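You operate a simulated robot arm through the tools that you are given. There is no shell and no other tool.

You are at the controls of a simulated robot arm. One attempt, no reset.

JOB
Stow the 3 m cord in the CORDS drawer.
Fine: take it from the small crate and shut the drawer after; the other cords stay in the crate.

Only the result counts: the job must be done as asked and must still hold three seconds after the hand-in. Knocking over, shifting, dropping, spilling or breaking anything else fails it.

ROBOT AND FRAMES
A 7-joint arm with a three-finger gripper, fixed in place. Base frame: the origin is on the floor under the middle of its stand, x ahead of it, y to its left, z up. Lengths are in m, angles in rad, forces in N, time in s.
It reaches about 1.342 m from its shoulder. Its first joint turns from -2.897 to 2.897 rad. Payload 2.69 kg.
Tool frame: the origin (TCP) lies between the finger pads and is the grasp point; the fingertips stand 0.03 m ahead of it; z points along the fingers, y is the line along which they close. The gripper opens to 0.128 m; its body begins 0.117 m behind the TCP.
Orientation is that of the tool frame in the base frame, as [roll, pitch, yaw] about the fixed x, y, z axes, in that order (R = Rz(yaw) Ry(pitch) Rx(roll)). With the fingers straight down and closing along the base's y, the tool's x points along the base's -x, its y along +y and its z along -z.

CONTROLS
- The arm moves only by the tool step_arm. Its argument "steps" is a list of rows, each a list of 3 entries, a list of its own where there are three numbers: the shift along the tool's x, y, z in m, then the turn, a rotation vector about the tool's x, y, z in rad, then the closure in counts, from 0 (fully open) to 255 (shut). In form: [[[x, y, z], [wx, wy, wz], gripper], ...]. A call has 1 to 20 rows; each row is the pose to reach, as a shift and turn from the pose commanded when the call began, along the tool's axes at that moment. Each row takes 0.2 s and may step no farther than 0.05 m and 0.15 rad from the row before; otherwise, or with a gripper value out of range, the whole call is refused. Where a pose cannot be reached the arm comes as near as it can. A force on the tool above 40 N (or 10 N above the force at the start of the call, whichever is more), or a blocked arm, ends the call early, and 0.2 s more pass. The fingers move at their own pace (about 0.127 m/s each) and stop on an object; they squeeze with about 39 N. The grip force told is the motor's: it shows also when the fingers shut on nothing. Time passes only in rows, and 0.2 s behind the last, so rows that repeat a pose let the fingers close. The reply holds the time, the measured pose of the TCP, the force on the tool along the base axes, the opening and the grip force, in the units named above and with some noise, with the torque about the TCP (base axes, N m) and any sound that the robot's microphone picked up, and new pictures: "views" is both (left out), scene, wrist or none.
- Cameras (640 x 400 px; columns grow to the right, rows downward): "scene" is fixed at [0.4005, 0.4983, 1.414]; the picture's right is [-0.40, -0.92, 0.00], its down [-0.89, 0.39, -0.24] and it looks along [0.22, -0.09, -0.97] (base axes); focal length 214 px, centre (320, 200). "wrist" rides on the gripper at [0.058, 0.054, -0.131] in the tool frame; the picture's right is [-0.68, 0.74, 0.00], its down [-0.62, -0.57, -0.55] and it looks along [-0.40, -0.37, 0.84] (tool axes); focal length 234 px, centre (320, 200). There is no depth. A picture from a camera that has moved, and an enlarged one, comes with that camera's place and axes in the base frame and with its lens.
- raise_lower(by): moves the trunk up (or, below 0, down) by that many m; the arm rides with it, the base frame stays. It gives what a move gives, with no picture.
- inspect(camera, box): a new picture of the part [left, top, right, bottom] of that camera's present view, enlarged. No time passes.
- finish_job(): hands the job in; it is judged then, once.

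Nothing tells you positions but the pictures and the camera data. Unless the task says otherwise, let go and move clear before handing in.

The tools are called after "Emit:" as name(argument=value, ...) on one line, values as JSON. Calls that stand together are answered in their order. step_arm: Moves the arm, as the interface text tells. Its arguments: {"type":"object","properties":{"steps":{"type":"array","items":{"type":"array"}},"views":{"type":"string","enum":["both","scene","wrist","none"]}},"required":["steps"]} The other tools are called the same way: raise_lower (by) moves the trunk up or down; inspect (camera, box) takes an enlarged picture of a part of a camera's view; finish_job () hands the job in.

At the start:

```text
t: 0.0
position: [0.7552, -0.101, 1.1322]
tool_rot: [-3.141, 0.0, -3.14]
contact_force: [0.4, -0.8, 0.2]
wrist_torque: [0.02, 0.01, -0.01]
gripper_width: 0.128
gripper_force: 0.1
trunk travel left (down, up): [-0.15, 0.2]
```

scene: 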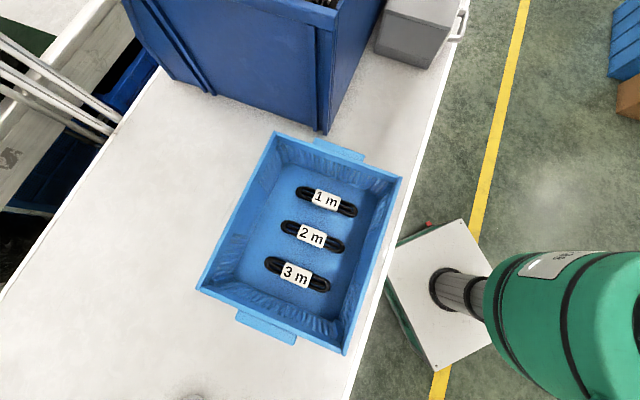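
wrist: 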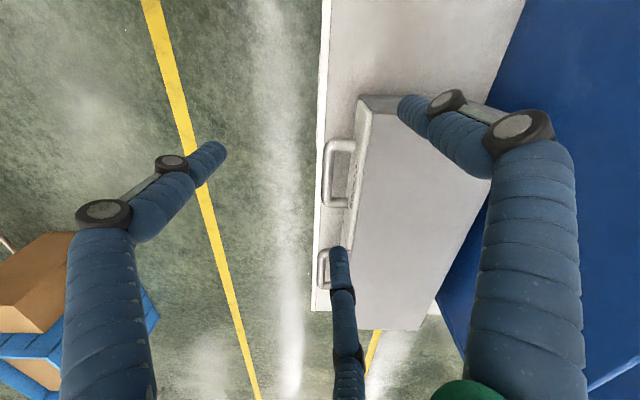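

I see a small blue crate with three labelled cords (1 m, 2 m, 3 m) on a white bench, a large blue bin, and a grey drawer unit with handles near the bench's edge. I will look closer at the crate and the drawers before moving.

Emit:
inspect(camera="scene", box=[190, 120, 410, 360])

Emit:
inspect(camera="scene", box=[320, 0, 500, 110])

Emit:
inspect(camera="wrist", box=[280, 60, 560, 340])

```text
1.67 times, centred on (300, 240) of scene
camera zoom: at [0.4005, 0.4983, 1.414], right [-0.4, -0.92, 0.0], down [-0.89, 0.39, -0.24], along [0.22, -0.09, -0.97], focal length 358 px, centre (353, 133)
```

zoom: 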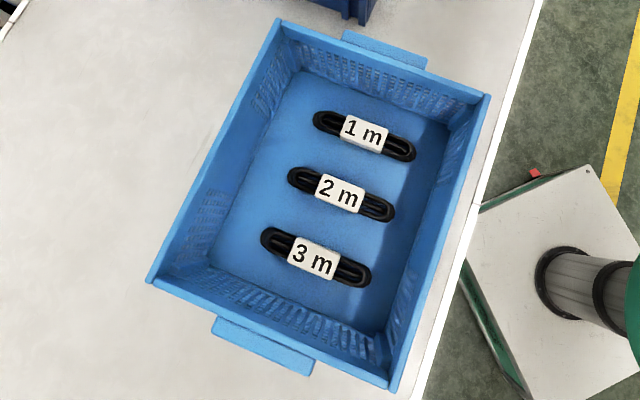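

```text
3.56 times, centred on (410, 55) of scene
camera zoom: at [0.4005, 0.4983, 1.414], right [-0.4, -0.92, 0.0], down [-0.89, 0.39, -0.24], along [0.22, -0.09, -0.97], focal length 763 px, centre (0, 716)
```

zoom: 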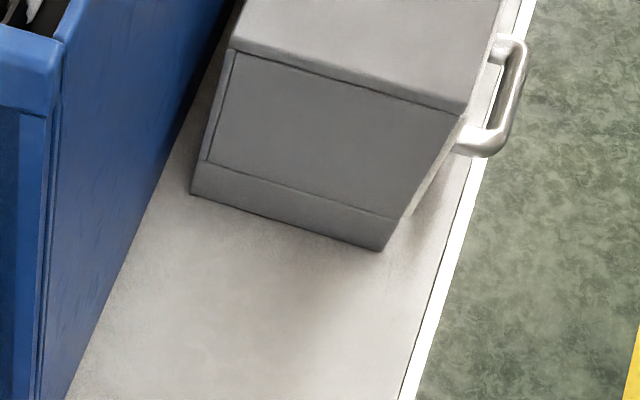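

```text
1.43 times, centred on (420, 200) of wrist
camera zoom: at [0.6977, -0.0477, 1.2645], right [0.68, 0.74, 0.0], down [0.62, -0.57, 0.55], along [0.4, -0.37, -0.84], focal length 334 px, centre (177, 200)
```

zoom: 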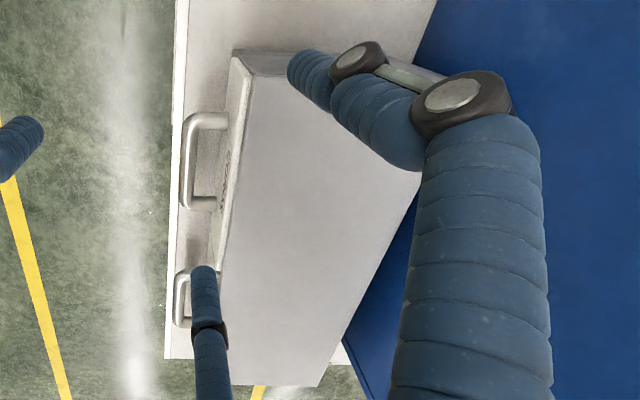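

The cabinet is a low grey unit at the bench edge, its near front top corner at about (0.79, -0.05, 0.97). It has two handles along the front, which faces about (-0.7, -0.7). I can't read the labels from above, so I will back off and tilt the gripper to look at the fronts.

Emit:
step_arm(steps=[[[0.011, -0.022, 0.0], [-0.1235, -0.0512, 0.0512], 0], [[0.022, -0.044, 0.0], [-0.247, -0.1023, 0.1023], 0], [[0.034, -0.065, 0.0], [-0.3706, -0.1535, 0.1535], 0], [[0.045, -0.087, 0.0], [-0.4941, -0.2046, 0.2046], 0], [[0.056, -0.109, 0.0], [-0.6176, -0.2558, 0.2558], 0], [[0.067, -0.13, 0.0], [-0.7411, -0.307, 0.307], 0], [[0.079, -0.152, 0.01], [-0.8646, -0.3581, 0.3581], 0], [[0.09, -0.174, 0.02], [-0.9881, -0.4093, 0.4093], 0], [[0.101, -0.195, 0.03], [-1.1117, -0.4604, 0.4604], 0], [[0.112, -0.217, 0.04], [-1.2352, -0.5116, 0.5116], 0], [[0.124, -0.239, 0.05], [-1.3587, -0.5627, 0.5627], 0], [[0.135, -0.26, 0.06], [-1.4822, -0.6139, 0.6139], 0]], views="both")

```text
t: 2.6
position: [0.6199, -0.3634, 1.072]
tool_rot: [1.569, 0.0, 2.357]
contact_force: [-0.1, 1.1, -0.2]
wrist_torque: [-0.03, 0.01, 0.0]
gripper_width: 0.1278
gripper_force: 0.0
trunk travel left (down, up): [-0.15, 0.2]
camera wrist: at [0.4872, -0.4131, 1.1279], right [0.48, -0.48, 0.74], down [0.05, -0.82, -0.57], along [0.88, 0.31, -0.37], focal length 234 px, centre (320, 200)
```

scene: 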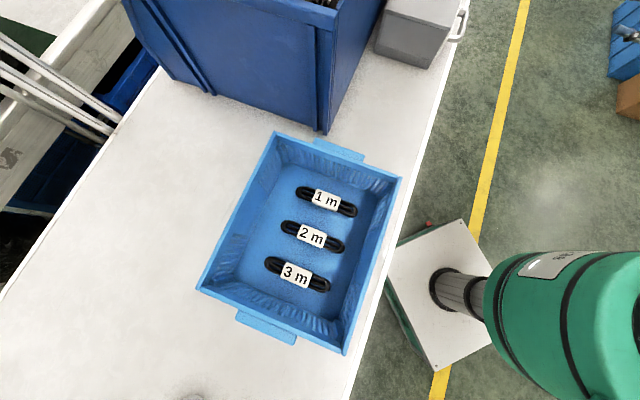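
wrist: 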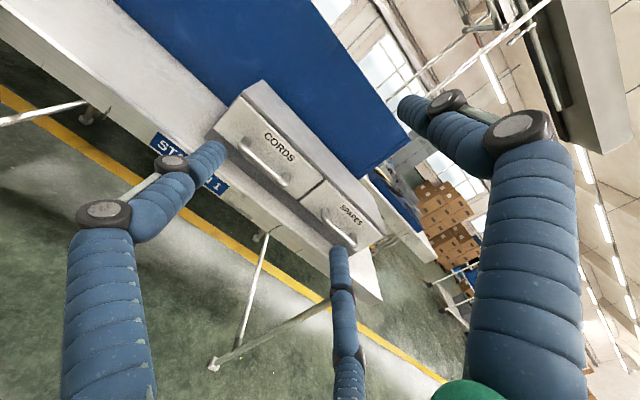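

The near drawer, on the crate side, is CORDS and the far one is SPARES. I will zoom in on the CORDS front to measure its handle.

Emit:
inspect(camera="wrist", box=[190, 70, 400, 280])

```text
1.90 times, centred on (295, 175) of wrist
camera zoom: at [0.4872, -0.4131, 1.1279], right [0.48, -0.48, 0.74], down [0.05, -0.82, -0.57], along [0.88, 0.31, -0.37], focal length 446 px, centre (368, 248)
```

zoom: 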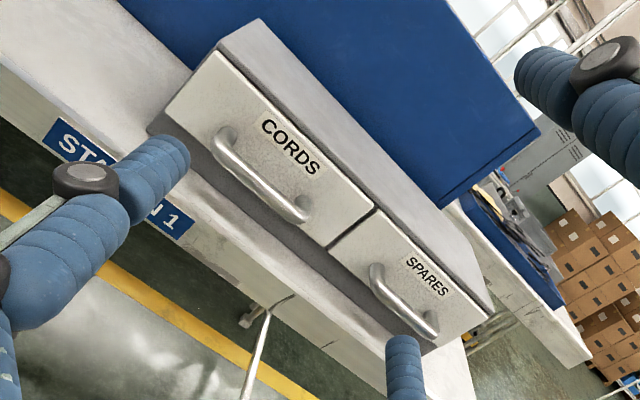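

CORDS handle: a horizontal bar about 0.11 m long, centred near (0.84, -0.16, 0.907) and standing off the front by about 0.045 m. I will zoom in further to check its height and the angle of the front.

Emit:
inspect(camera="wrist", box=[205, 90, 315, 190])

Emit:
inspect(camera="wrist", box=[300, 160, 410, 260])

```text
4.00 times, centred on (260, 140) of wrist
camera zoom: at [0.4872, -0.4131, 1.1279], right [0.48, -0.48, 0.74], down [0.05, -0.82, -0.57], along [0.88, 0.31, -0.37], focal length 937 px, centre (560, 440)
```

zoom: 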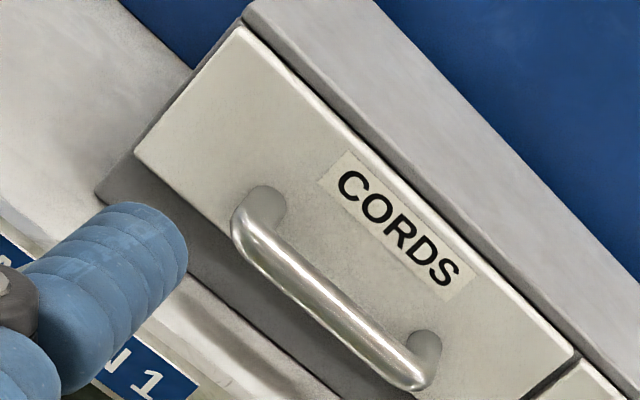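

```text
4.00 times, centred on (355, 210) of wrist
camera zoom: at [0.4872, -0.4131, 1.1279], right [0.48, -0.48, 0.74], down [0.05, -0.82, -0.57], along [0.88, 0.31, -0.37], focal length 937 px, centre (180, 160)
```

zoom: 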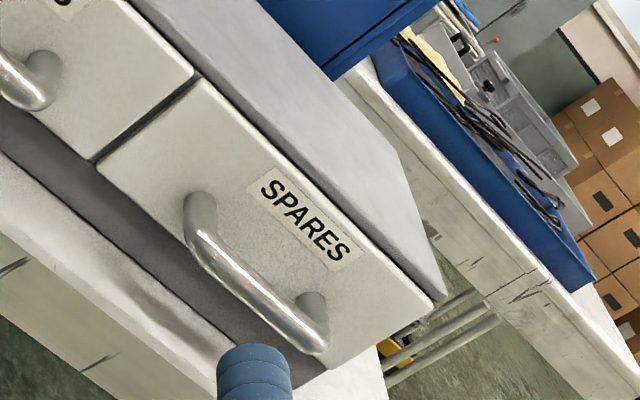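

The CORDS bar handle is at about z = 0.909, just above the bench top, which is near z = 0.846. I will come to a pose in front of it with the fingers partly closed so the lower ones clear the bench, then check.

Emit:
step_arm(steps=[[[-0.002, -0.026, 0.03], [0, 0, 0], 60], [[-0.003, -0.053, 0.06], [0, 0, 0], 120], [[-0.005, -0.08, 0.09], [0, 0, 0], 165], [[-0.006, -0.106, 0.12], [0, 0, 0], 165], [[-0.008, -0.133, 0.15], [0, 0, 0], 165], [[-0.01, -0.159, 0.18], [0, 0, 0], 165], [[-0.01, -0.159, 0.18], [0, 0, 0], 165]], views="wrist")

```text
t: 4.2
position: [0.755, -0.2422, 0.911]
tool_rot: [1.572, -0.002, 2.357]
contact_force: [-0.2, -0.3, -0.3]
wrist_torque: [0.02, -0.04, 0.03]
gripper_width: 0.045
gripper_force: 0.0
trunk travel left (down, up): [-0.15, 0.2]
camera wrist: at [0.6217, -0.2921, 0.9674], right [0.48, -0.48, 0.74], down [0.05, -0.82, -0.57], along [0.88, 0.31, -0.37], focal length 234 px, centre (320, 200)
```

wrist: 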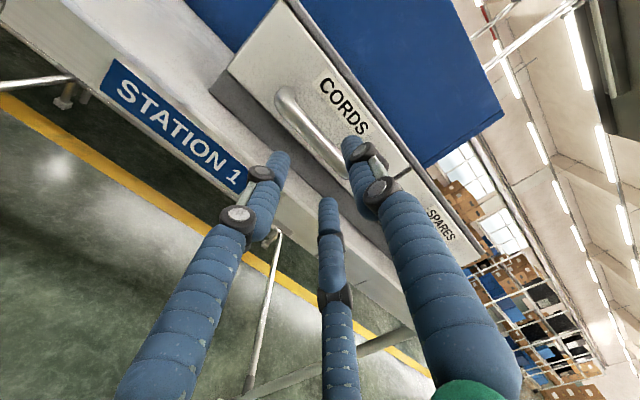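

Emit:
inspect(camera="wrist", box=[200, 40, 440, 240])

```text
2.00 times, centred on (320, 140) of wrist
camera zoom: at [0.6217, -0.2921, 0.9674], right [0.48, -0.48, 0.74], down [0.05, -0.82, -0.57], along [0.88, 0.31, -0.37], focal length 468 px, centre (320, 320)
```

zoom: 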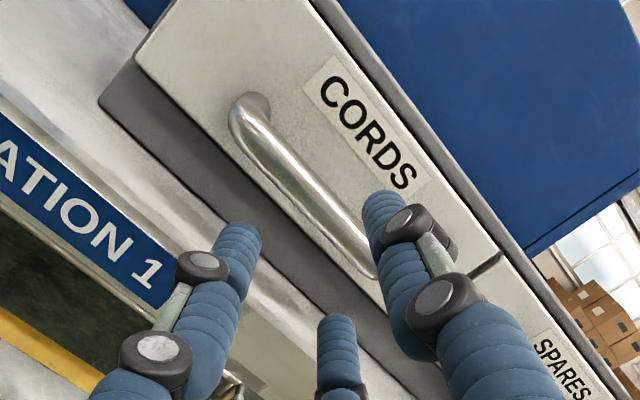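

The gripper lines up with the handle, with the upper finger above the bar and the two lower ones below it. I will move straight in until the bar sits between the pads.

Emit:
step_arm(steps=[[[0, 0.002, 0.03], [0, 0, 0], 165], [[0, 0.002, 0.06], [0, 0, 0], 165], [[0, 0.002, 0.09], [0, 0, 0], 165], [[0, 0.002, 0.105], [0, 0, 0], 165], [[0, 0.002, 0.115], [0, 0, 0], 165]], views="wrist")

```text
t: 5.0
position: [0.8118, -0.1886, 0.9141]
tool_rot: [1.572, -0.003, 2.35]
contact_force: [-6.4, -8.3, -1.1]
wrist_torque: [-0.1, 0.08, -0.31]
gripper_width: 0.0464
gripper_force: 0.2
trunk travel left (down, up): [-0.15, 0.2]
stopped in row 3: the force on the tool passed its limit at 75 N (the readings are from after the stop); the commanded pose is now the measured one
camera wrist: at [0.6778, -0.238, 0.97], right [0.48, -0.48, 0.73], down [0.04, -0.82, -0.57], along [0.88, 0.3, -0.37], focal length 234 px, centre (320, 200)
```

wrist: 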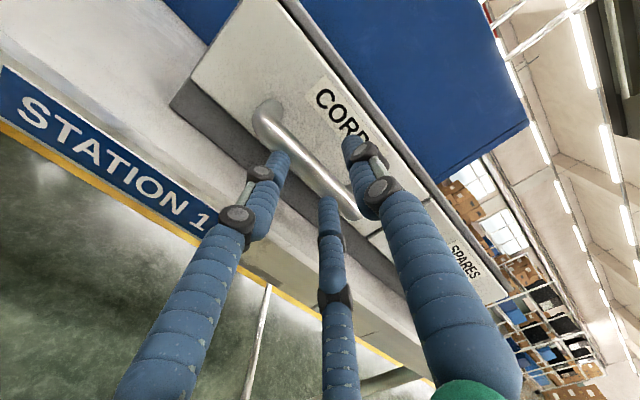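

The push was stopped at 75 N with the tips right at the bar, so a finger met the handle instead of passing it. I will look closely before backing off.

Emit:
inspect(camera="wrist", box=[220, 80, 400, 240])

Emit:
inspect(camera="scene", box=[360, 0, 500, 80])

```text
2.50 times, centred on (310, 160) of wrist
camera zoom: at [0.6778, -0.238, 0.97], right [0.48, -0.48, 0.73], down [0.04, -0.82, -0.57], along [0.88, 0.3, -0.37], focal length 585 px, centre (345, 300)
```

zoom: 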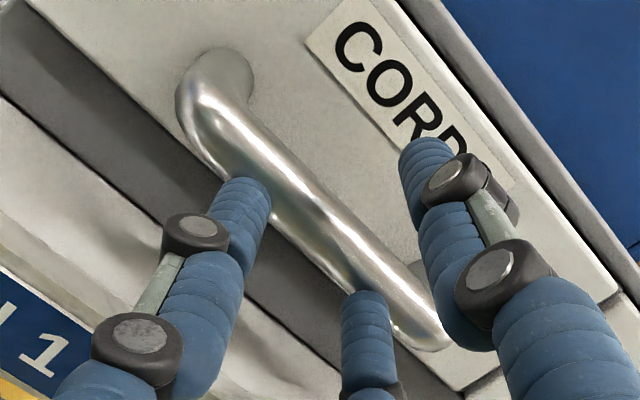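

```text
4.57 times, centred on (430, 40) of scene
camera zoom: at [0.4005, 0.4983, 1.414], right [-0.4, -0.92, 0.0], down [-0.89, 0.39, -0.24], along [0.22, -0.09, -0.97], focal length 980 px, centre (-183, 931)
```

zoom: 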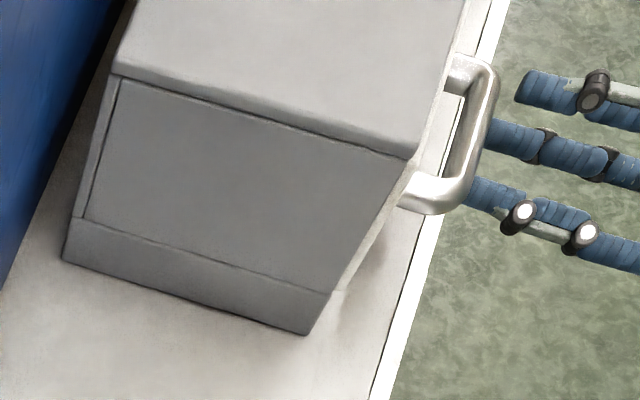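

The lower fingertips sit only about 9 mm under the tool centre line because the tips cant inward, so they butted the bar. Nothing seems displaced. I will back off, open a little more, drop about 9 mm and look again.

Emit:
step_arm(steps=[[[0, 0, -0.02], [0, 0.003, 0], 160], [[0, 0, -0.04], [0, 0.006, 0], 143], [[0, -0.009, -0.04], [0, 0.006, 0], 143], [[0, -0.009, -0.04], [0, 0.006, 0], 143]], views="both")

Emit:
inspect(camera="wrist", box=[220, 80, 400, 240])

Emit:
inspect(camera="scene", box=[360, 0, 500, 80])

```text
t: 6.0
position: [0.7828, -0.2164, 0.9059]
tool_rot: [1.573, -0.001, 2.357]
contact_force: [0.3, 0.3, 0.3]
wrist_torque: [-0.03, -0.02, -0.01]
gripper_width: 0.0561
gripper_force: 0.1
trunk travel left (down, up): [-0.15, 0.2]
camera wrist: at [0.6498, -0.2665, 0.9619], right [0.48, -0.48, 0.74], down [0.05, -0.82, -0.57], along [0.88, 0.31, -0.37], focal length 234 px, centre (320, 200)
```

scene: 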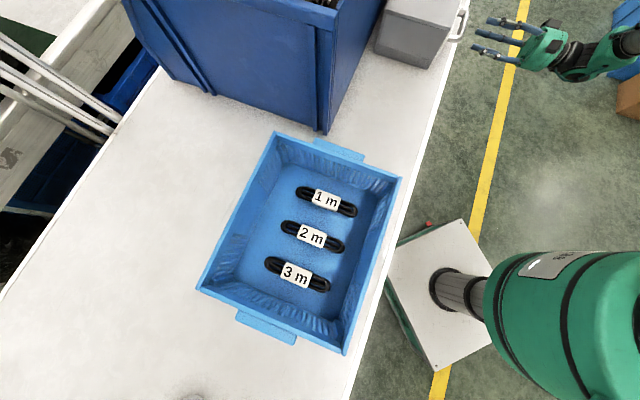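
wrist: 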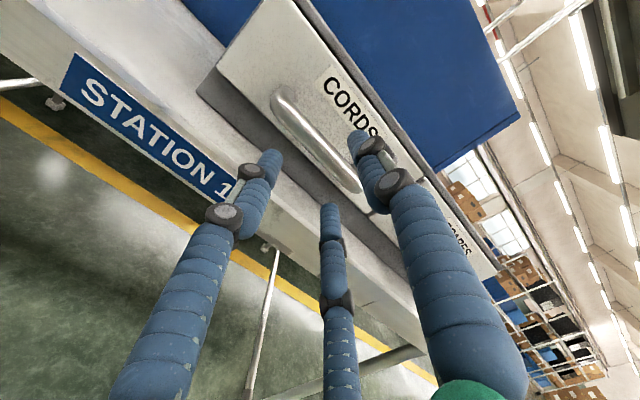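

```text
2.50 times, centred on (310, 160) of wrist
camera zoom: at [0.6498, -0.2665, 0.9619], right [0.48, -0.48, 0.74], down [0.05, -0.82, -0.57], along [0.88, 0.31, -0.37], focal length 585 px, centre (345, 300)
```

zoom: 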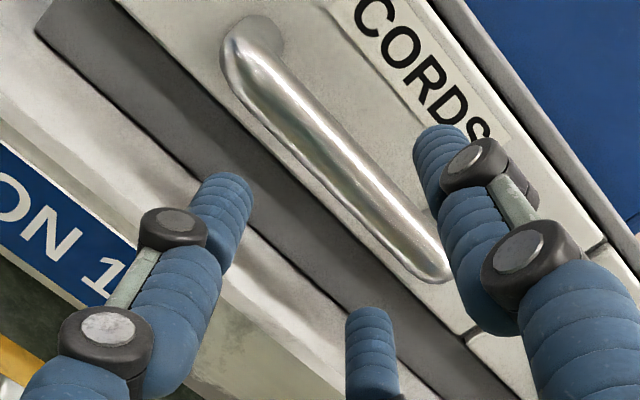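

```text
4.57 times, centred on (430, 40) of scene
camera zoom: at [0.4005, 0.4983, 1.414], right [-0.4, -0.92, 0.0], down [-0.89, 0.39, -0.24], along [0.22, -0.09, -0.97], focal length 980 px, centre (-183, 931)
```

zoom: 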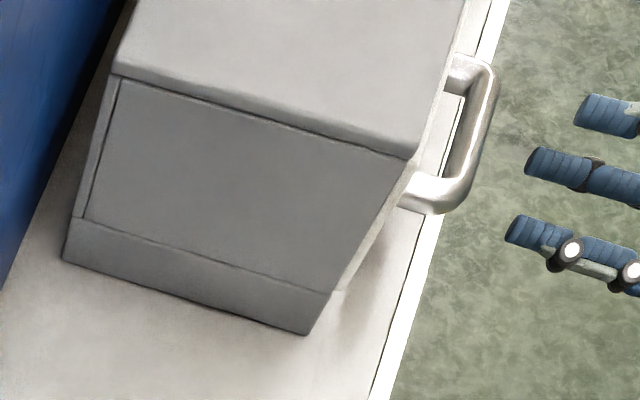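

The cabinet is still where it was. The fingers are about 17 mm thick and the tips are canted inward, so I will open a bit more, lower slightly, and stop just short of the bar to check the clearance.

Emit:
step_arm(steps=[[[0, -0.005, 0.0], [0, 0, 0], 124], [[0, -0.005, 0.02], [0, 0, 0], 124], [[0, -0.005, 0.03], [0, 0, 0], 124], [[0, -0.005, 0.03], [0, 0, 0], 124]], views="none")

Emit:
inspect(camera="wrist", box=[220, 80, 400, 240])

Emit:
inspect(camera="scene", box=[360, 0, 500, 80])

```text
t: 7.0
position: [0.804, -0.1933, 0.9001]
tool_rot: [1.572, -0.003, 2.357]
contact_force: [0.8, 0.1, -0.6]
wrist_torque: [0.04, 0.0, -0.01]
gripper_width: 0.0659
gripper_force: 0.1
trunk travel left (down, up): [-0.15, 0.2]
```

```text
2.50 times, centred on (310, 160) of wrist
camera zoom: at [0.6716, -0.2453, 0.9557], right [0.48, -0.48, 0.74], down [0.05, -0.82, -0.57], along [0.88, 0.31, -0.37], focal length 585 px, centre (345, 300)
```

zoom: 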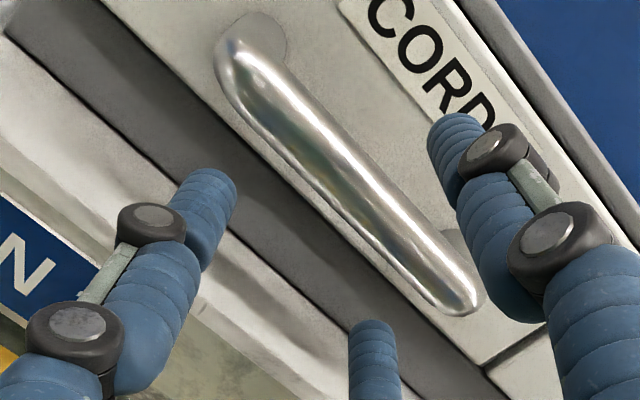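

```text
4.57 times, centred on (430, 40) of scene
camera zoom: at [0.4005, 0.4983, 1.414], right [-0.4, -0.92, 0.0], down [-0.89, 0.39, -0.24], along [0.22, -0.09, -0.97], focal length 980 px, centre (-183, 931)
```

zoom: 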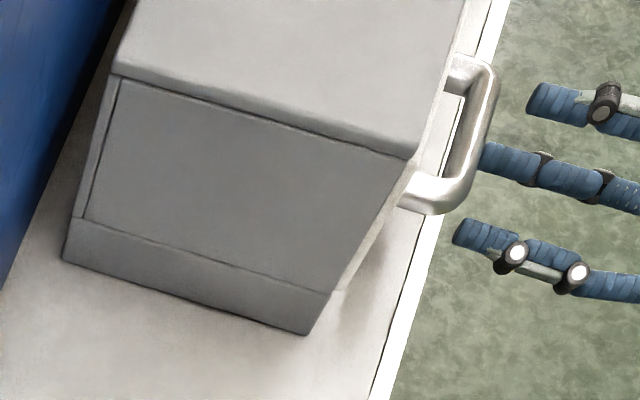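

The bar now shows clear space to the lower and upper fingertips. I will advance slowly so the bar goes between them.

Emit:
step_arm(steps=[[[0, 0, 0.008], [0, 0, 0], 124], [[0, 0, 0.016], [0, 0, 0], 124], [[0, 0, 0.024], [0, 0, 0], 124], [[0, 0, 0.032], [0, 0, 0], 124], [[0, 0, 0.04], [0, 0, 0], 124]], views="none")

Emit:
inspect(camera="wrist", box=[220, 80, 400, 240])

Emit:
inspect(camera="scene", box=[360, 0, 500, 80])

```text
t: 8.2
position: [0.8333, -0.1666, 0.8995]
tool_rot: [1.572, -0.001, 2.359]
contact_force: [0.1, 0.3, -0.4]
wrist_torque: [0.02, 0.0, 0.01]
gripper_width: 0.0657
gripper_force: 0.0
trunk travel left (down, up): [-0.15, 0.2]
```

```text
2.50 times, centred on (310, 160) of wrist
camera zoom: at [0.7, -0.2172, 0.9557], right [0.48, -0.48, 0.74], down [0.05, -0.82, -0.57], along [0.88, 0.31, -0.37], focal length 585 px, centre (345, 300)
```

zoom: 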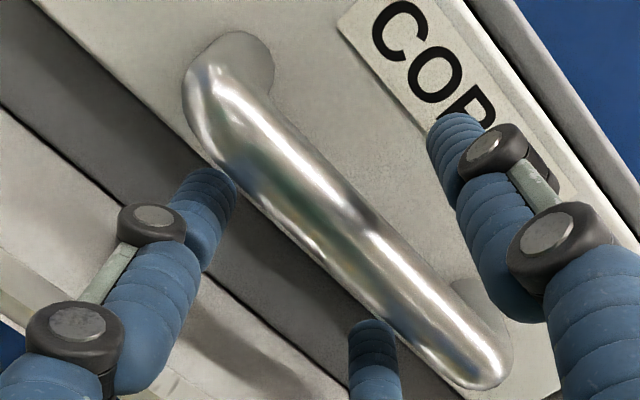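

```text
4.57 times, centred on (430, 40) of scene
camera zoom: at [0.4005, 0.4983, 1.414], right [-0.4, -0.92, 0.0], down [-0.89, 0.39, -0.24], along [0.22, -0.09, -0.97], focal length 980 px, centre (-183, 931)
```

zoom: 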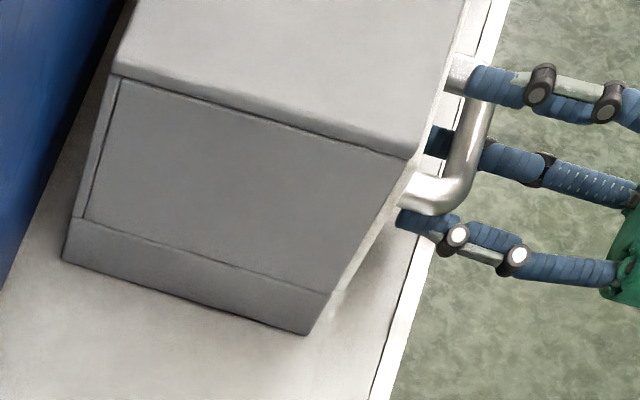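

The lower fingers are now under the bar and the upper one is above it, with no contact. I will raise slightly to centre on the bar and close in stages.

Emit:
step_arm(steps=[[[0, 0.003, 0.0], [0, 0, 0], 150], [[0, 0.007, 0.0], [0, 0, 0], 180], [[0, 0.007, 0.0], [0, 0, 0], 195], [[0, 0.007, 0.0], [0, 0, 0], 195]], views="none")

Emit:
inspect(camera="wrist", box=[220, 80, 400, 240])

```text
t: 9.2
position: [0.8329, -0.1653, 0.903]
tool_rot: [1.575, -0.007, 2.357]
contact_force: [-12.7, -0.8, -36.3]
wrist_torque: [-0.38, 0.09, 0.25]
gripper_width: 0.0402
gripper_force: 8.3
trunk travel left (down, up): [-0.15, 0.2]
```

```text
2.50 times, centred on (310, 160) of wrist
camera zoom: at [0.6996, -0.2158, 0.9594], right [0.49, -0.48, 0.73], down [0.04, -0.82, -0.57], along [0.87, 0.31, -0.38], focal length 585 px, centre (345, 300)
```

zoom: 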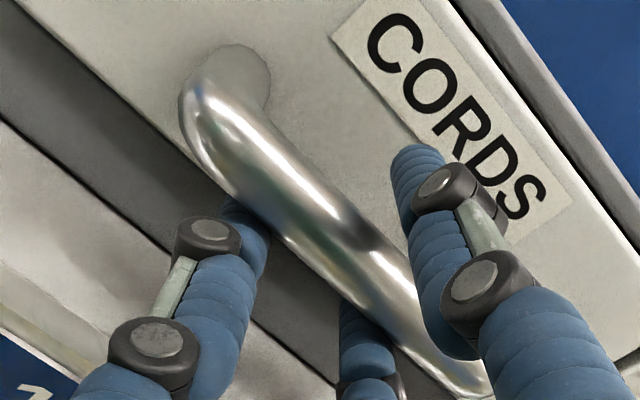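

The lower fingers are pressing up on the bar while the upper one is still clear, so the bar is lower than I estimated. I will lower about 12 mm to centre it and then close further.

Emit:
step_arm(steps=[[[0, -0.006, 0.0], [0, 0, 0], 195], [[0, -0.012, 0.0], [0, 0, 0], 195], [[0, -0.012, 0.0], [0, 0, 0], 195]], views="none")

Emit:
inspect(camera="wrist", box=[220, 80, 400, 240])

```text
t: 10.0
position: [0.8346, -0.1681, 0.8975]
tool_rot: [1.571, 0.002, 2.356]
contact_force: [3.0, -2.2, 6.8]
wrist_torque: [0.09, 0.01, -0.01]
gripper_width: 0.0344
gripper_force: 3.6
trunk travel left (down, up): [-0.15, 0.2]
```

```text
2.50 times, centred on (310, 160) of wrist
camera zoom: at [0.701, -0.2176, 0.9538], right [0.48, -0.48, 0.74], down [0.05, -0.82, -0.56], along [0.88, 0.31, -0.37], focal length 585 px, centre (345, 300)
```

zoom: 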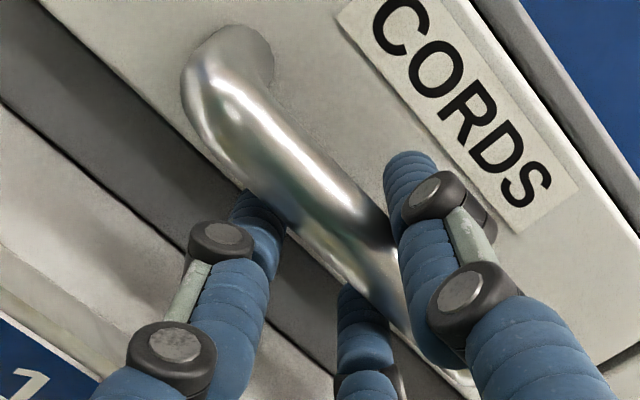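

The bar is now between both sides at an opening of about 34 mm, with little net force. I will trim up 3 mm and close fully for a firm grip.

Emit:
step_arm(steps=[[[0, 0.003, 0.0], [0, 0, 0], 205], [[0, 0.003, 0.0], [0, 0, 0], 225], [[0, 0.003, 0.0], [0, 0, 0], 255], [[0, 0.003, 0.0], [0, 0, 0], 255]], views="none")

Emit:
inspect(camera="wrist", box=[220, 80, 400, 240])

Emit:
inspect(camera="scene", box=[360, 0, 500, 80])

```text
t: 11.0
position: [0.8329, -0.1667, 0.9003]
tool_rot: [1.571, -0.001, 2.356]
contact_force: [9.5, -5.1, 19.2]
wrist_torque: [0.19, -0.06, -0.04]
gripper_width: 0.0299
gripper_force: 44.7
trunk travel left (down, up): [-0.15, 0.2]
```

```text
2.50 times, centred on (310, 160) of wrist
camera zoom: at [0.6999, -0.217, 0.9557], right [0.48, -0.48, 0.74], down [0.05, -0.82, -0.57], along [0.88, 0.31, -0.37], focal length 585 px, centre (345, 300)
```

zoom: 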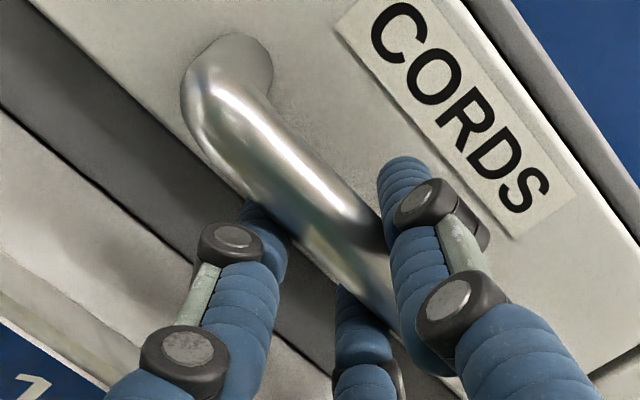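

```text
4.57 times, centred on (430, 40) of scene
camera zoom: at [0.4005, 0.4983, 1.414], right [-0.4, -0.92, 0.0], down [-0.89, 0.39, -0.24], along [0.22, -0.09, -0.97], focal length 980 px, centre (-183, 931)
```

zoom: 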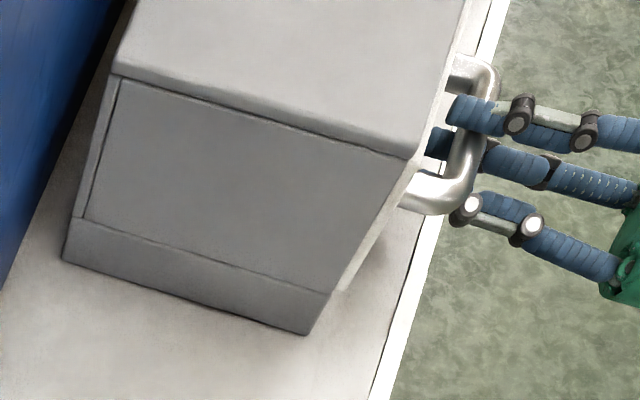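

The handle is gripped at about 45 N. I will take off the vertical load and begin pulling gently outward, watching the forces.

Emit:
step_arm(steps=[[[0, 0.003, 0.0], [0, 0, 0], 255], [[0, 0.004, -0.01], [0, 0, 0], 255], [[0, 0.004, -0.02], [0, 0, 0], 255], [[0, 0.004, -0.03], [0, 0, 0], 255], [[0, 0.004, -0.04], [0, 0, 0], 255]], views="both")

```text
t: 12.2
position: [0.8041, -0.196, 0.9]
tool_rot: [1.573, -0.006, 2.355]
contact_force: [14.7, -15.6, -20.2]
wrist_torque: [-0.54, -0.4, -0.76]
gripper_width: 0.0297
gripper_force: 45.9
trunk travel left (down, up): [-0.15, 0.2]
camera wrist: at [0.671, -0.2461, 0.9567], right [0.48, -0.48, 0.73], down [0.04, -0.82, -0.57], along [0.87, 0.31, -0.38], focal length 234 px, centre (320, 200)
```

scene: 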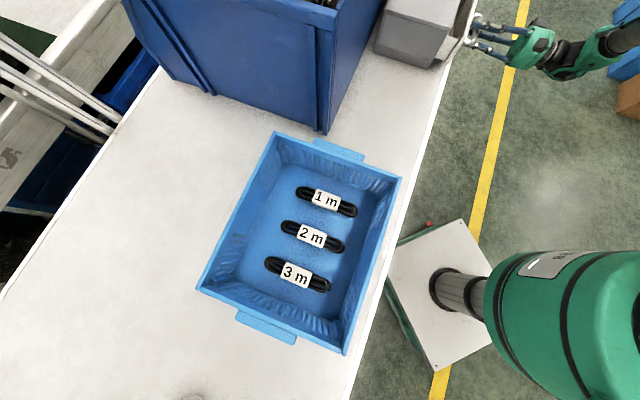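
wrist: 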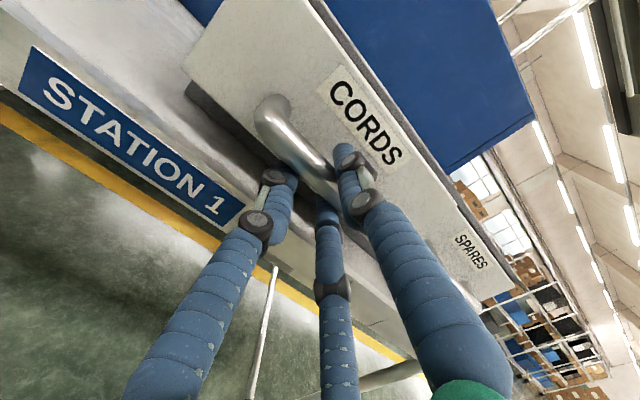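

The gripper moved 41 mm with the bar. I will check that the drawer itself opened and the cabinet stayed put.

Emit:
inspect(camera="scene", box=[360, 0, 500, 80])

Emit:
inspect(camera="wrist", box=[170, 0, 530, 240])

```text
4.57 times, centred on (430, 40) of scene
camera zoom: at [0.4005, 0.4983, 1.414], right [-0.4, -0.92, 0.0], down [-0.89, 0.39, -0.24], along [0.22, -0.09, -0.97], focal length 980 px, centre (-183, 931)
```

zoom: 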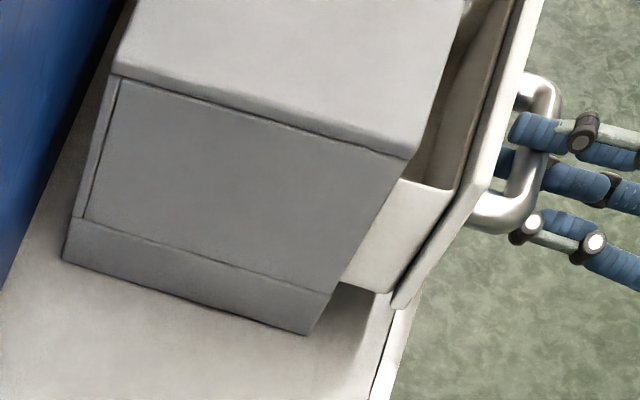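

```text
1.67 times, centred on (350, 120) of wrist
camera zoom: at [0.671, -0.2461, 0.9567], right [0.48, -0.48, 0.73], down [0.04, -0.82, -0.57], along [0.87, 0.31, -0.38], focal length 390 px, centre (270, 333)
```

zoom: 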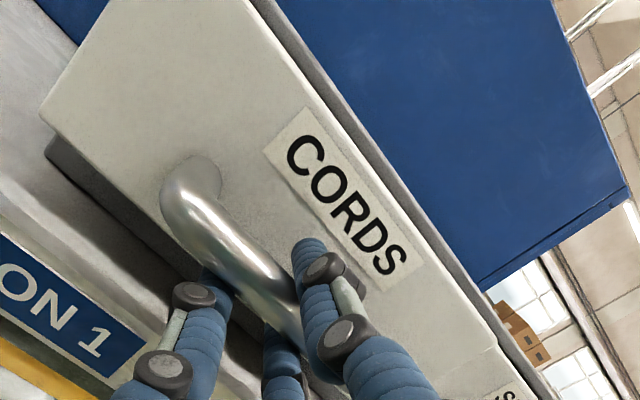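

The drawer is opening and the cabinet hasn't moved. I will keep pulling with a small trim to relieve the side load.

Emit:
step_arm(steps=[[[-0.002, -0.002, 0.0], [0, 0, 0], 255], [[-0.002, -0.002, -0.01], [0, 0, 0], 255], [[-0.002, -0.002, -0.02], [0, 0, 0], 255], [[-0.002, -0.002, -0.03], [0, 0, 0], 255], [[-0.002, -0.002, -0.04], [0, 0, 0], 255], [[-0.002, -0.002, -0.05], [0, 0, 0], 255]], views="both")

Emit:
inspect(camera="scene", box=[360, 0, 500, 80])

```text
t: 13.6
position: [0.7709, -0.2296, 0.9003]
tool_rot: [1.573, -0.003, 2.357]
contact_force: [-16.4, 14.8, -7.5]
wrist_torque: [-0.31, -0.29, 0.47]
gripper_width: 0.0297
gripper_force: 44.6
trunk travel left (down, up): [-0.15, 0.2]
camera wrist: at [0.6368, -0.2805, 0.9563], right [0.48, -0.48, 0.73], down [0.05, -0.82, -0.57], along [0.87, 0.31, -0.37], focal length 234 px, centre (320, 200)
```

scene: 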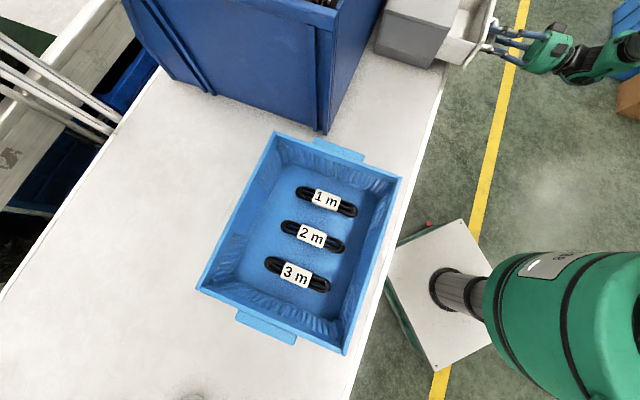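
wrist: 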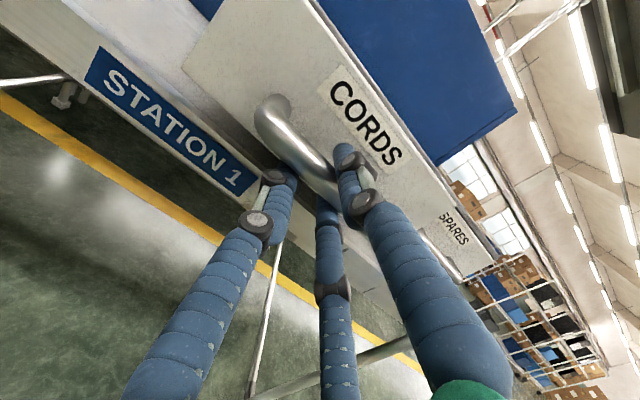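

```text
4.57 times, centred on (430, 40) of scene
camera zoom: at [0.4005, 0.4983, 1.414], right [-0.4, -0.92, 0.0], down [-0.89, 0.39, -0.24], along [0.22, -0.09, -0.97], focal length 980 px, centre (-183, 931)
```

zoom: 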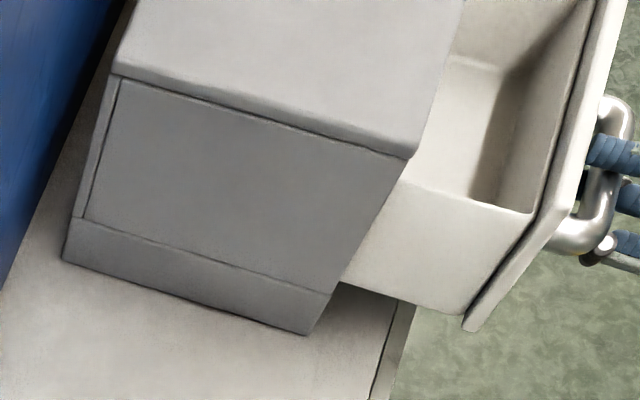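

The drawer is about 0.09 m open and the cabinet is still in place. I will pull another 35 mm with a small sideways trim.

Emit:
step_arm(steps=[[[0.001, -0.001, 0.0], [0, 0, 0], 255], [[0.001, -0.001, -0.01], [0, 0, 0], 255], [[0.001, -0.001, -0.02], [0, 0, 0], 255], [[0.001, -0.001, -0.03], [0, 0, 0], 255], [[0.001, -0.001, -0.038], [0, 0, 0], 255]], views="both")

Emit:
inspect(camera="scene", box=[360, 0, 500, 80])

```text
t: 14.8
position: [0.7435, -0.2566, 0.9003]
tool_rot: [1.572, -0.001, 2.358]
contact_force: [-15.2, 13.2, -2.7]
wrist_torque: [-0.19, -0.14, 0.9]
gripper_width: 0.0297
gripper_force: 44.6
trunk travel left (down, up): [-0.15, 0.2]
camera wrist: at [0.61, -0.3071, 0.9561], right [0.48, -0.48, 0.74], down [0.05, -0.82, -0.57], along [0.88, 0.31, -0.37], focal length 234 px, centre (320, 200)
```

scene: 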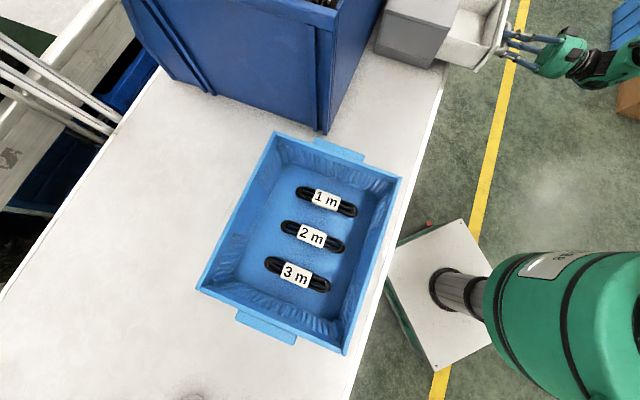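
wrist: 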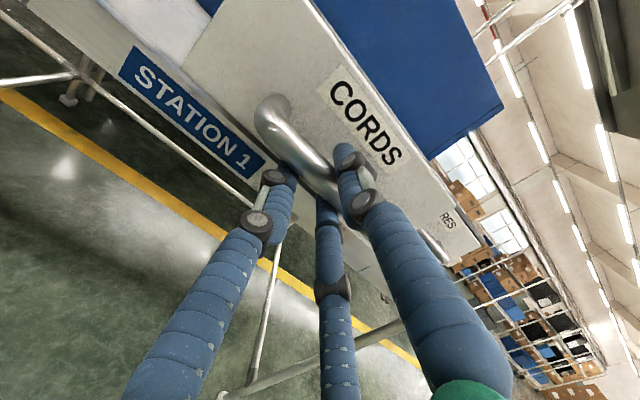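

```text
4.57 times, centred on (430, 40) of scene
camera zoom: at [0.4005, 0.4983, 1.414], right [-0.4, -0.92, 0.0], down [-0.89, 0.39, -0.24], along [0.22, -0.09, -0.97], focal length 980 px, centre (-183, 931)
```

zoom: 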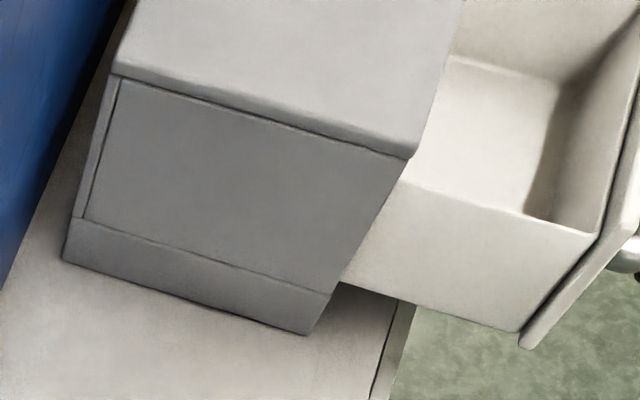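

The drawer is open 0.127 m and moving freely. I will pull about 15 mm more for room and stop if it meets its end stop.

Emit:
step_arm(steps=[[[0.001, 0, 0.0], [0, 0, 0], 255], [[0.001, 0, -0.006], [0, 0, 0], 255], [[0.001, 0, -0.012], [0, 0, 0], 255], [[0.001, 0, -0.017], [0, 0, 0], 255]], views="none")

Emit:
inspect(camera="scene", box=[370, 0, 530, 100])

```text
t: 15.8
position: [0.7305, -0.2688, 0.9006]
tool_rot: [1.572, 0.0, 2.36]
contact_force: [3.1, 7.5, 0.6]
wrist_torque: [-0.01, 0.02, -0.8]
gripper_width: 0.0297
gripper_force: 45.0
trunk travel left (down, up): [-0.15, 0.2]
```

```text
4.00 times, centred on (450, 50) of scene
camera zoom: at [0.4005, 0.4983, 1.414], right [-0.4, -0.92, 0.0], down [-0.89, 0.39, -0.24], along [0.22, -0.09, -0.97], focal length 858 px, centre (-200, 800)
```

zoom: 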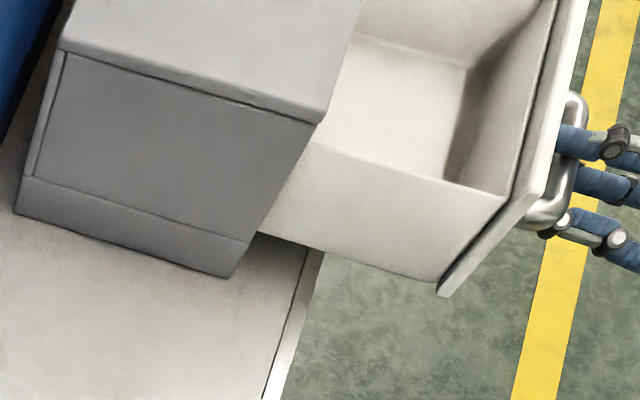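

The drawer is now open about 0.145 m and just reaching its stop. I will release the handle and back straight out.

Emit:
step_arm(steps=[[[0, 0, 0.001], [0, 0, 0], 190], [[0, 0, 0.001], [0, 0, 0], 130], [[0, 0, 0.001], [0, 0, 0], 110], [[0, 0, 0.001], [0, 0, 0], 110]], views="wrist")

Emit:
step_arm(steps=[[[0, 0, -0.02], [0, 0, 0], 110], [[0, 0, -0.05], [0, 0, 0], 110], [[0, 0, -0.09], [0, 0, 0], 110], [[0, 0, -0.13], [0, 0, 0], 110]], views="both")

```text
t: 16.8
position: [0.7304, -0.2676, 0.8988]
tool_rot: [1.57, -0.001, 2.358]
contact_force: [-0.1, -0.4, -0.3]
wrist_torque: [0.0, 0.01, 0.01]
gripper_width: 0.0728
gripper_force: 0.1
trunk travel left (down, up): [-0.15, 0.2]
camera wrist: at [0.5976, -0.3182, 0.955], right [0.48, -0.48, 0.74], down [0.05, -0.82, -0.57], along [0.88, 0.31, -0.37], focal length 234 px, centre (320, 200)
```

wrist: 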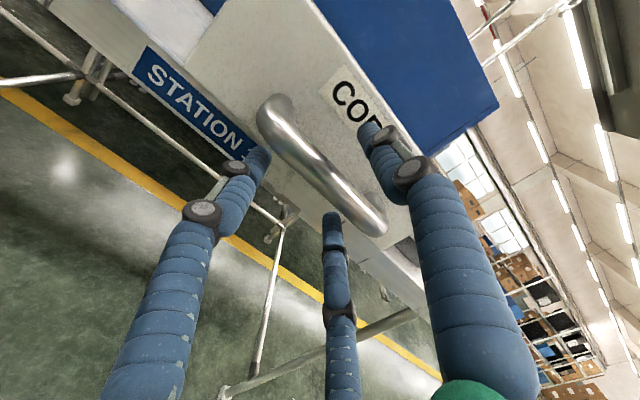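

```text
t: 17.8
position: [0.6396, -0.3593, 0.8993]
tool_rot: [1.573, -0.002, 2.357]
contact_force: [0.7, -1.0, -0.6]
wrist_torque: [0.01, -0.02, 0.01]
gripper_width: 0.0728
gripper_force: 0.1
trunk travel left (down, up): [-0.15, 0.2]
camera wrist: at [0.5058, -0.4108, 0.955], right [0.48, -0.48, 0.74], down [0.05, -0.82, -0.57], along [0.88, 0.31, -0.37], focal length 234 px, centre (320, 200)
```

scene: 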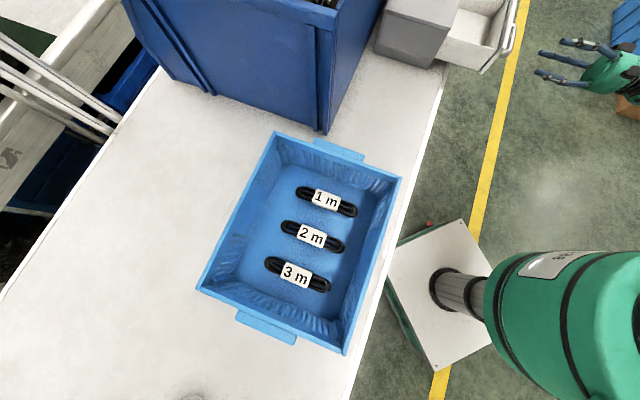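
wrist: 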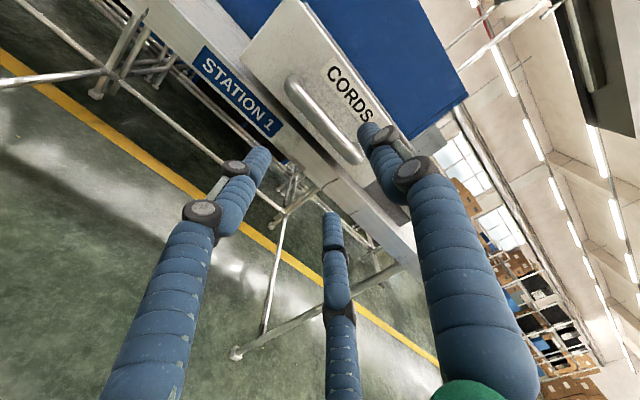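

The drawer stays open and the gripper is clear. Next I will rise and turn the fingers down again on the way to the crate.

Emit:
step_arm(steps=[[[0, 0.048, 0], [0, 0, 0], 60], [[0, 0.096, 0], [0.131, 0, 0], 0], [[0, 0.144, 0], [0.262, 0, 0], 0], [[0, 0.192, 0], [0.393, 0, 0], 0], [[0, 0.24, 0], [0.524, 0, 0], 0], [[0.037, 0.25, 0.022], [0.655, 0, 0], 0], [[0.073, 0.25, 0.043], [0.785, 0, 0], 0], [[0.11, 0.25, 0.065], [0.916, 0, 0], 0], [[0.146, 0.25, 0.087], [1.047, 0, 0], 0], [[0.183, 0.25, 0.109], [1.178, 0, 0], 0], [[0.22, 0.25, 0.13], [1.309, 0, 0], 0], [[0.256, 0.25, 0.152], [1.44, 0, 0], 0], [[0.256, 0.25, 0.152], [1.5708, 0, 0], 0]], views="both")

```text
t: 20.6
position: [0.5688, -0.07, 1.1493]
tool_rot: [-3.136, 0.001, 2.357]
contact_force: [-1.0, 0.2, 0.0]
wrist_torque: [-0.02, -0.05, -0.01]
gripper_width: 0.128
gripper_force: 0.1
trunk travel left (down, up): [-0.15, 0.2]
camera wrist: at [0.5647, 0.0104, 1.282], right [1.0, 0.04, 0.0], down [0.04, -0.83, 0.55], along [0.02, -0.55, -0.83], focal length 234 px, centre (320, 200)
```

scene: 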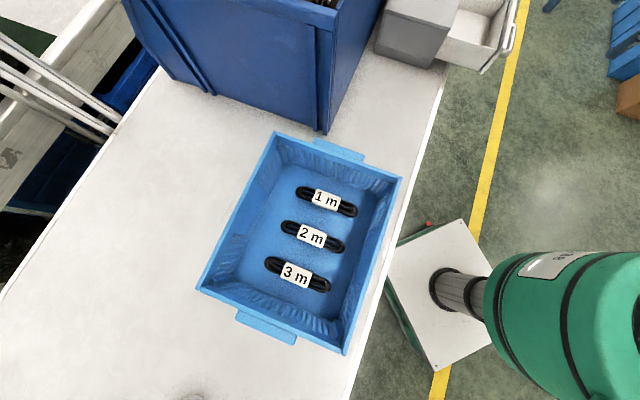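
wrist: 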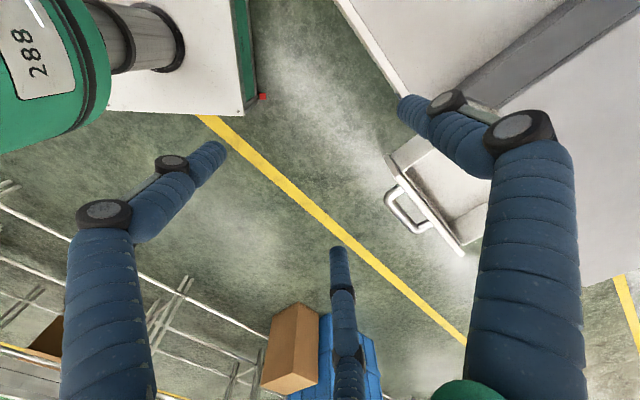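

I'm at z = 1.15 with the fingers pointing down. Next I will move over the 3 m cord in the crate and turn so the fingers close across its short side.

Emit:
step_arm(steps=[[[0.0417, 0.0229, 0], [0, 0, -0.1122], 0], [[0.0834, 0.0459, 0], [0, 0, -0.2244], 0], [[0.1251, 0.0688, 0], [0, 0, -0.3366], 0], [[0.1669, 0.0917, 0], [0, 0, -0.4488], 0], [[0.2086, 0.1146, 0], [0, 0, -0.561], 0], [[0.2503, 0.1376, 0], [0, 0, -0.6732], 0], [[0.292, 0.1605, 0], [0, 0, -0.7854], 0], [[0.3337, 0.1834, 0], [0, 0, -0.8976], 0], [[0.3754, 0.2064, 0], [0, 0, -1.0098], 0], [[0.4171, 0.2293, 0], [0, 0, -1.122], 0], [[0.4589, 0.2522, 0], [0, 0, -1.2342], 0], [[0.5006, 0.2751, 0], [0, 0, -1.3464], 0], [[0.5423, 0.2981, 0], [0, 0, -1.4586], 0], [[0.584, 0.321, 0], [0, 0, -1.5708], 0]], views="both")

```text
t: 23.6
position: [0.3787, 0.5687, 1.1514]
tool_rot: [3.14, -0.001, -2.353]
contact_force: [0.3, -0.2, -1.0]
wrist_torque: [0.01, 0.0, 0.0]
gripper_width: 0.1279
gripper_force: 0.0
trunk travel left (down, up): [-0.15, 0.2]
camera wrist: at [0.3006, 0.5652, 1.2847], right [-0.05, 1.0, 0.0], down [0.84, 0.04, 0.55], along [0.55, 0.02, -0.84], focal length 234 px, centre (320, 200)
```

scene: 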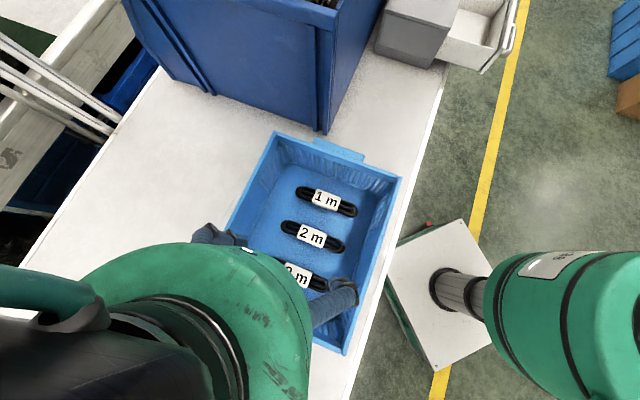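
wrist: 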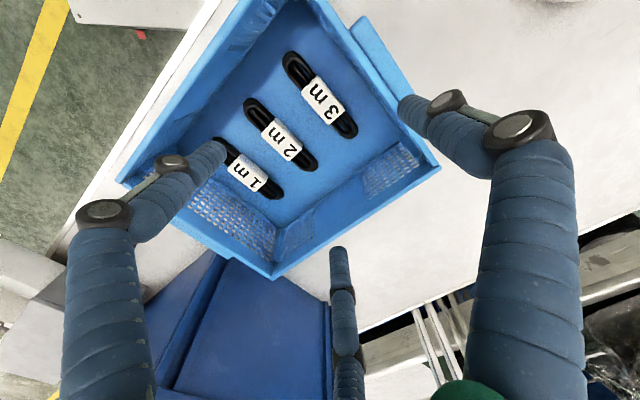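

The wrist camera now looks straight into the crate with the 3 m cord near the picture's top centre. I will zoom in on both views to fix its position and height precisely.

Emit:
inspect(camera="wrist", box=[210, 0, 450, 150])

Emit:
inspect(camera="scene", box=[240, 170, 400, 310])

```text
2.67 times, centred on (330, 75) of wrist
camera zoom: at [0.3006, 0.5652, 1.2847], right [-0.05, 1.0, 0.0], down [0.84, 0.04, 0.55], along [0.55, 0.02, -0.84], focal length 624 px, centre (293, 533)
```

zoom: 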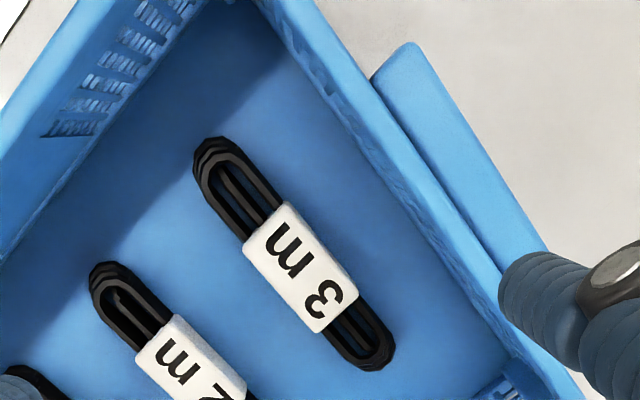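

```text
2.86 times, centred on (320, 240) of scene
camera zoom: at [0.4005, 0.4983, 1.414], right [-0.4, -0.92, 0.0], down [-0.89, 0.39, -0.24], along [0.22, -0.09, -0.97], focal length 613 px, centre (320, 86)
```

zoom: 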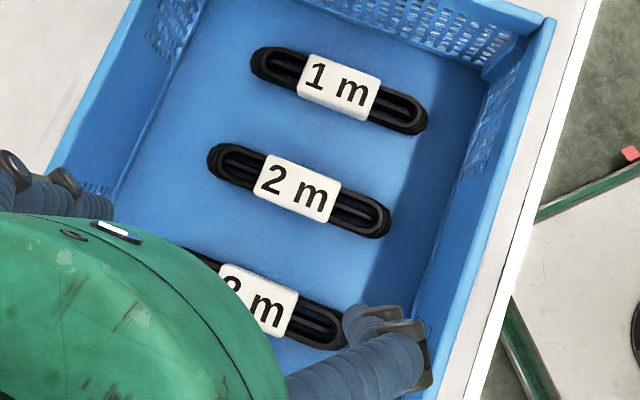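

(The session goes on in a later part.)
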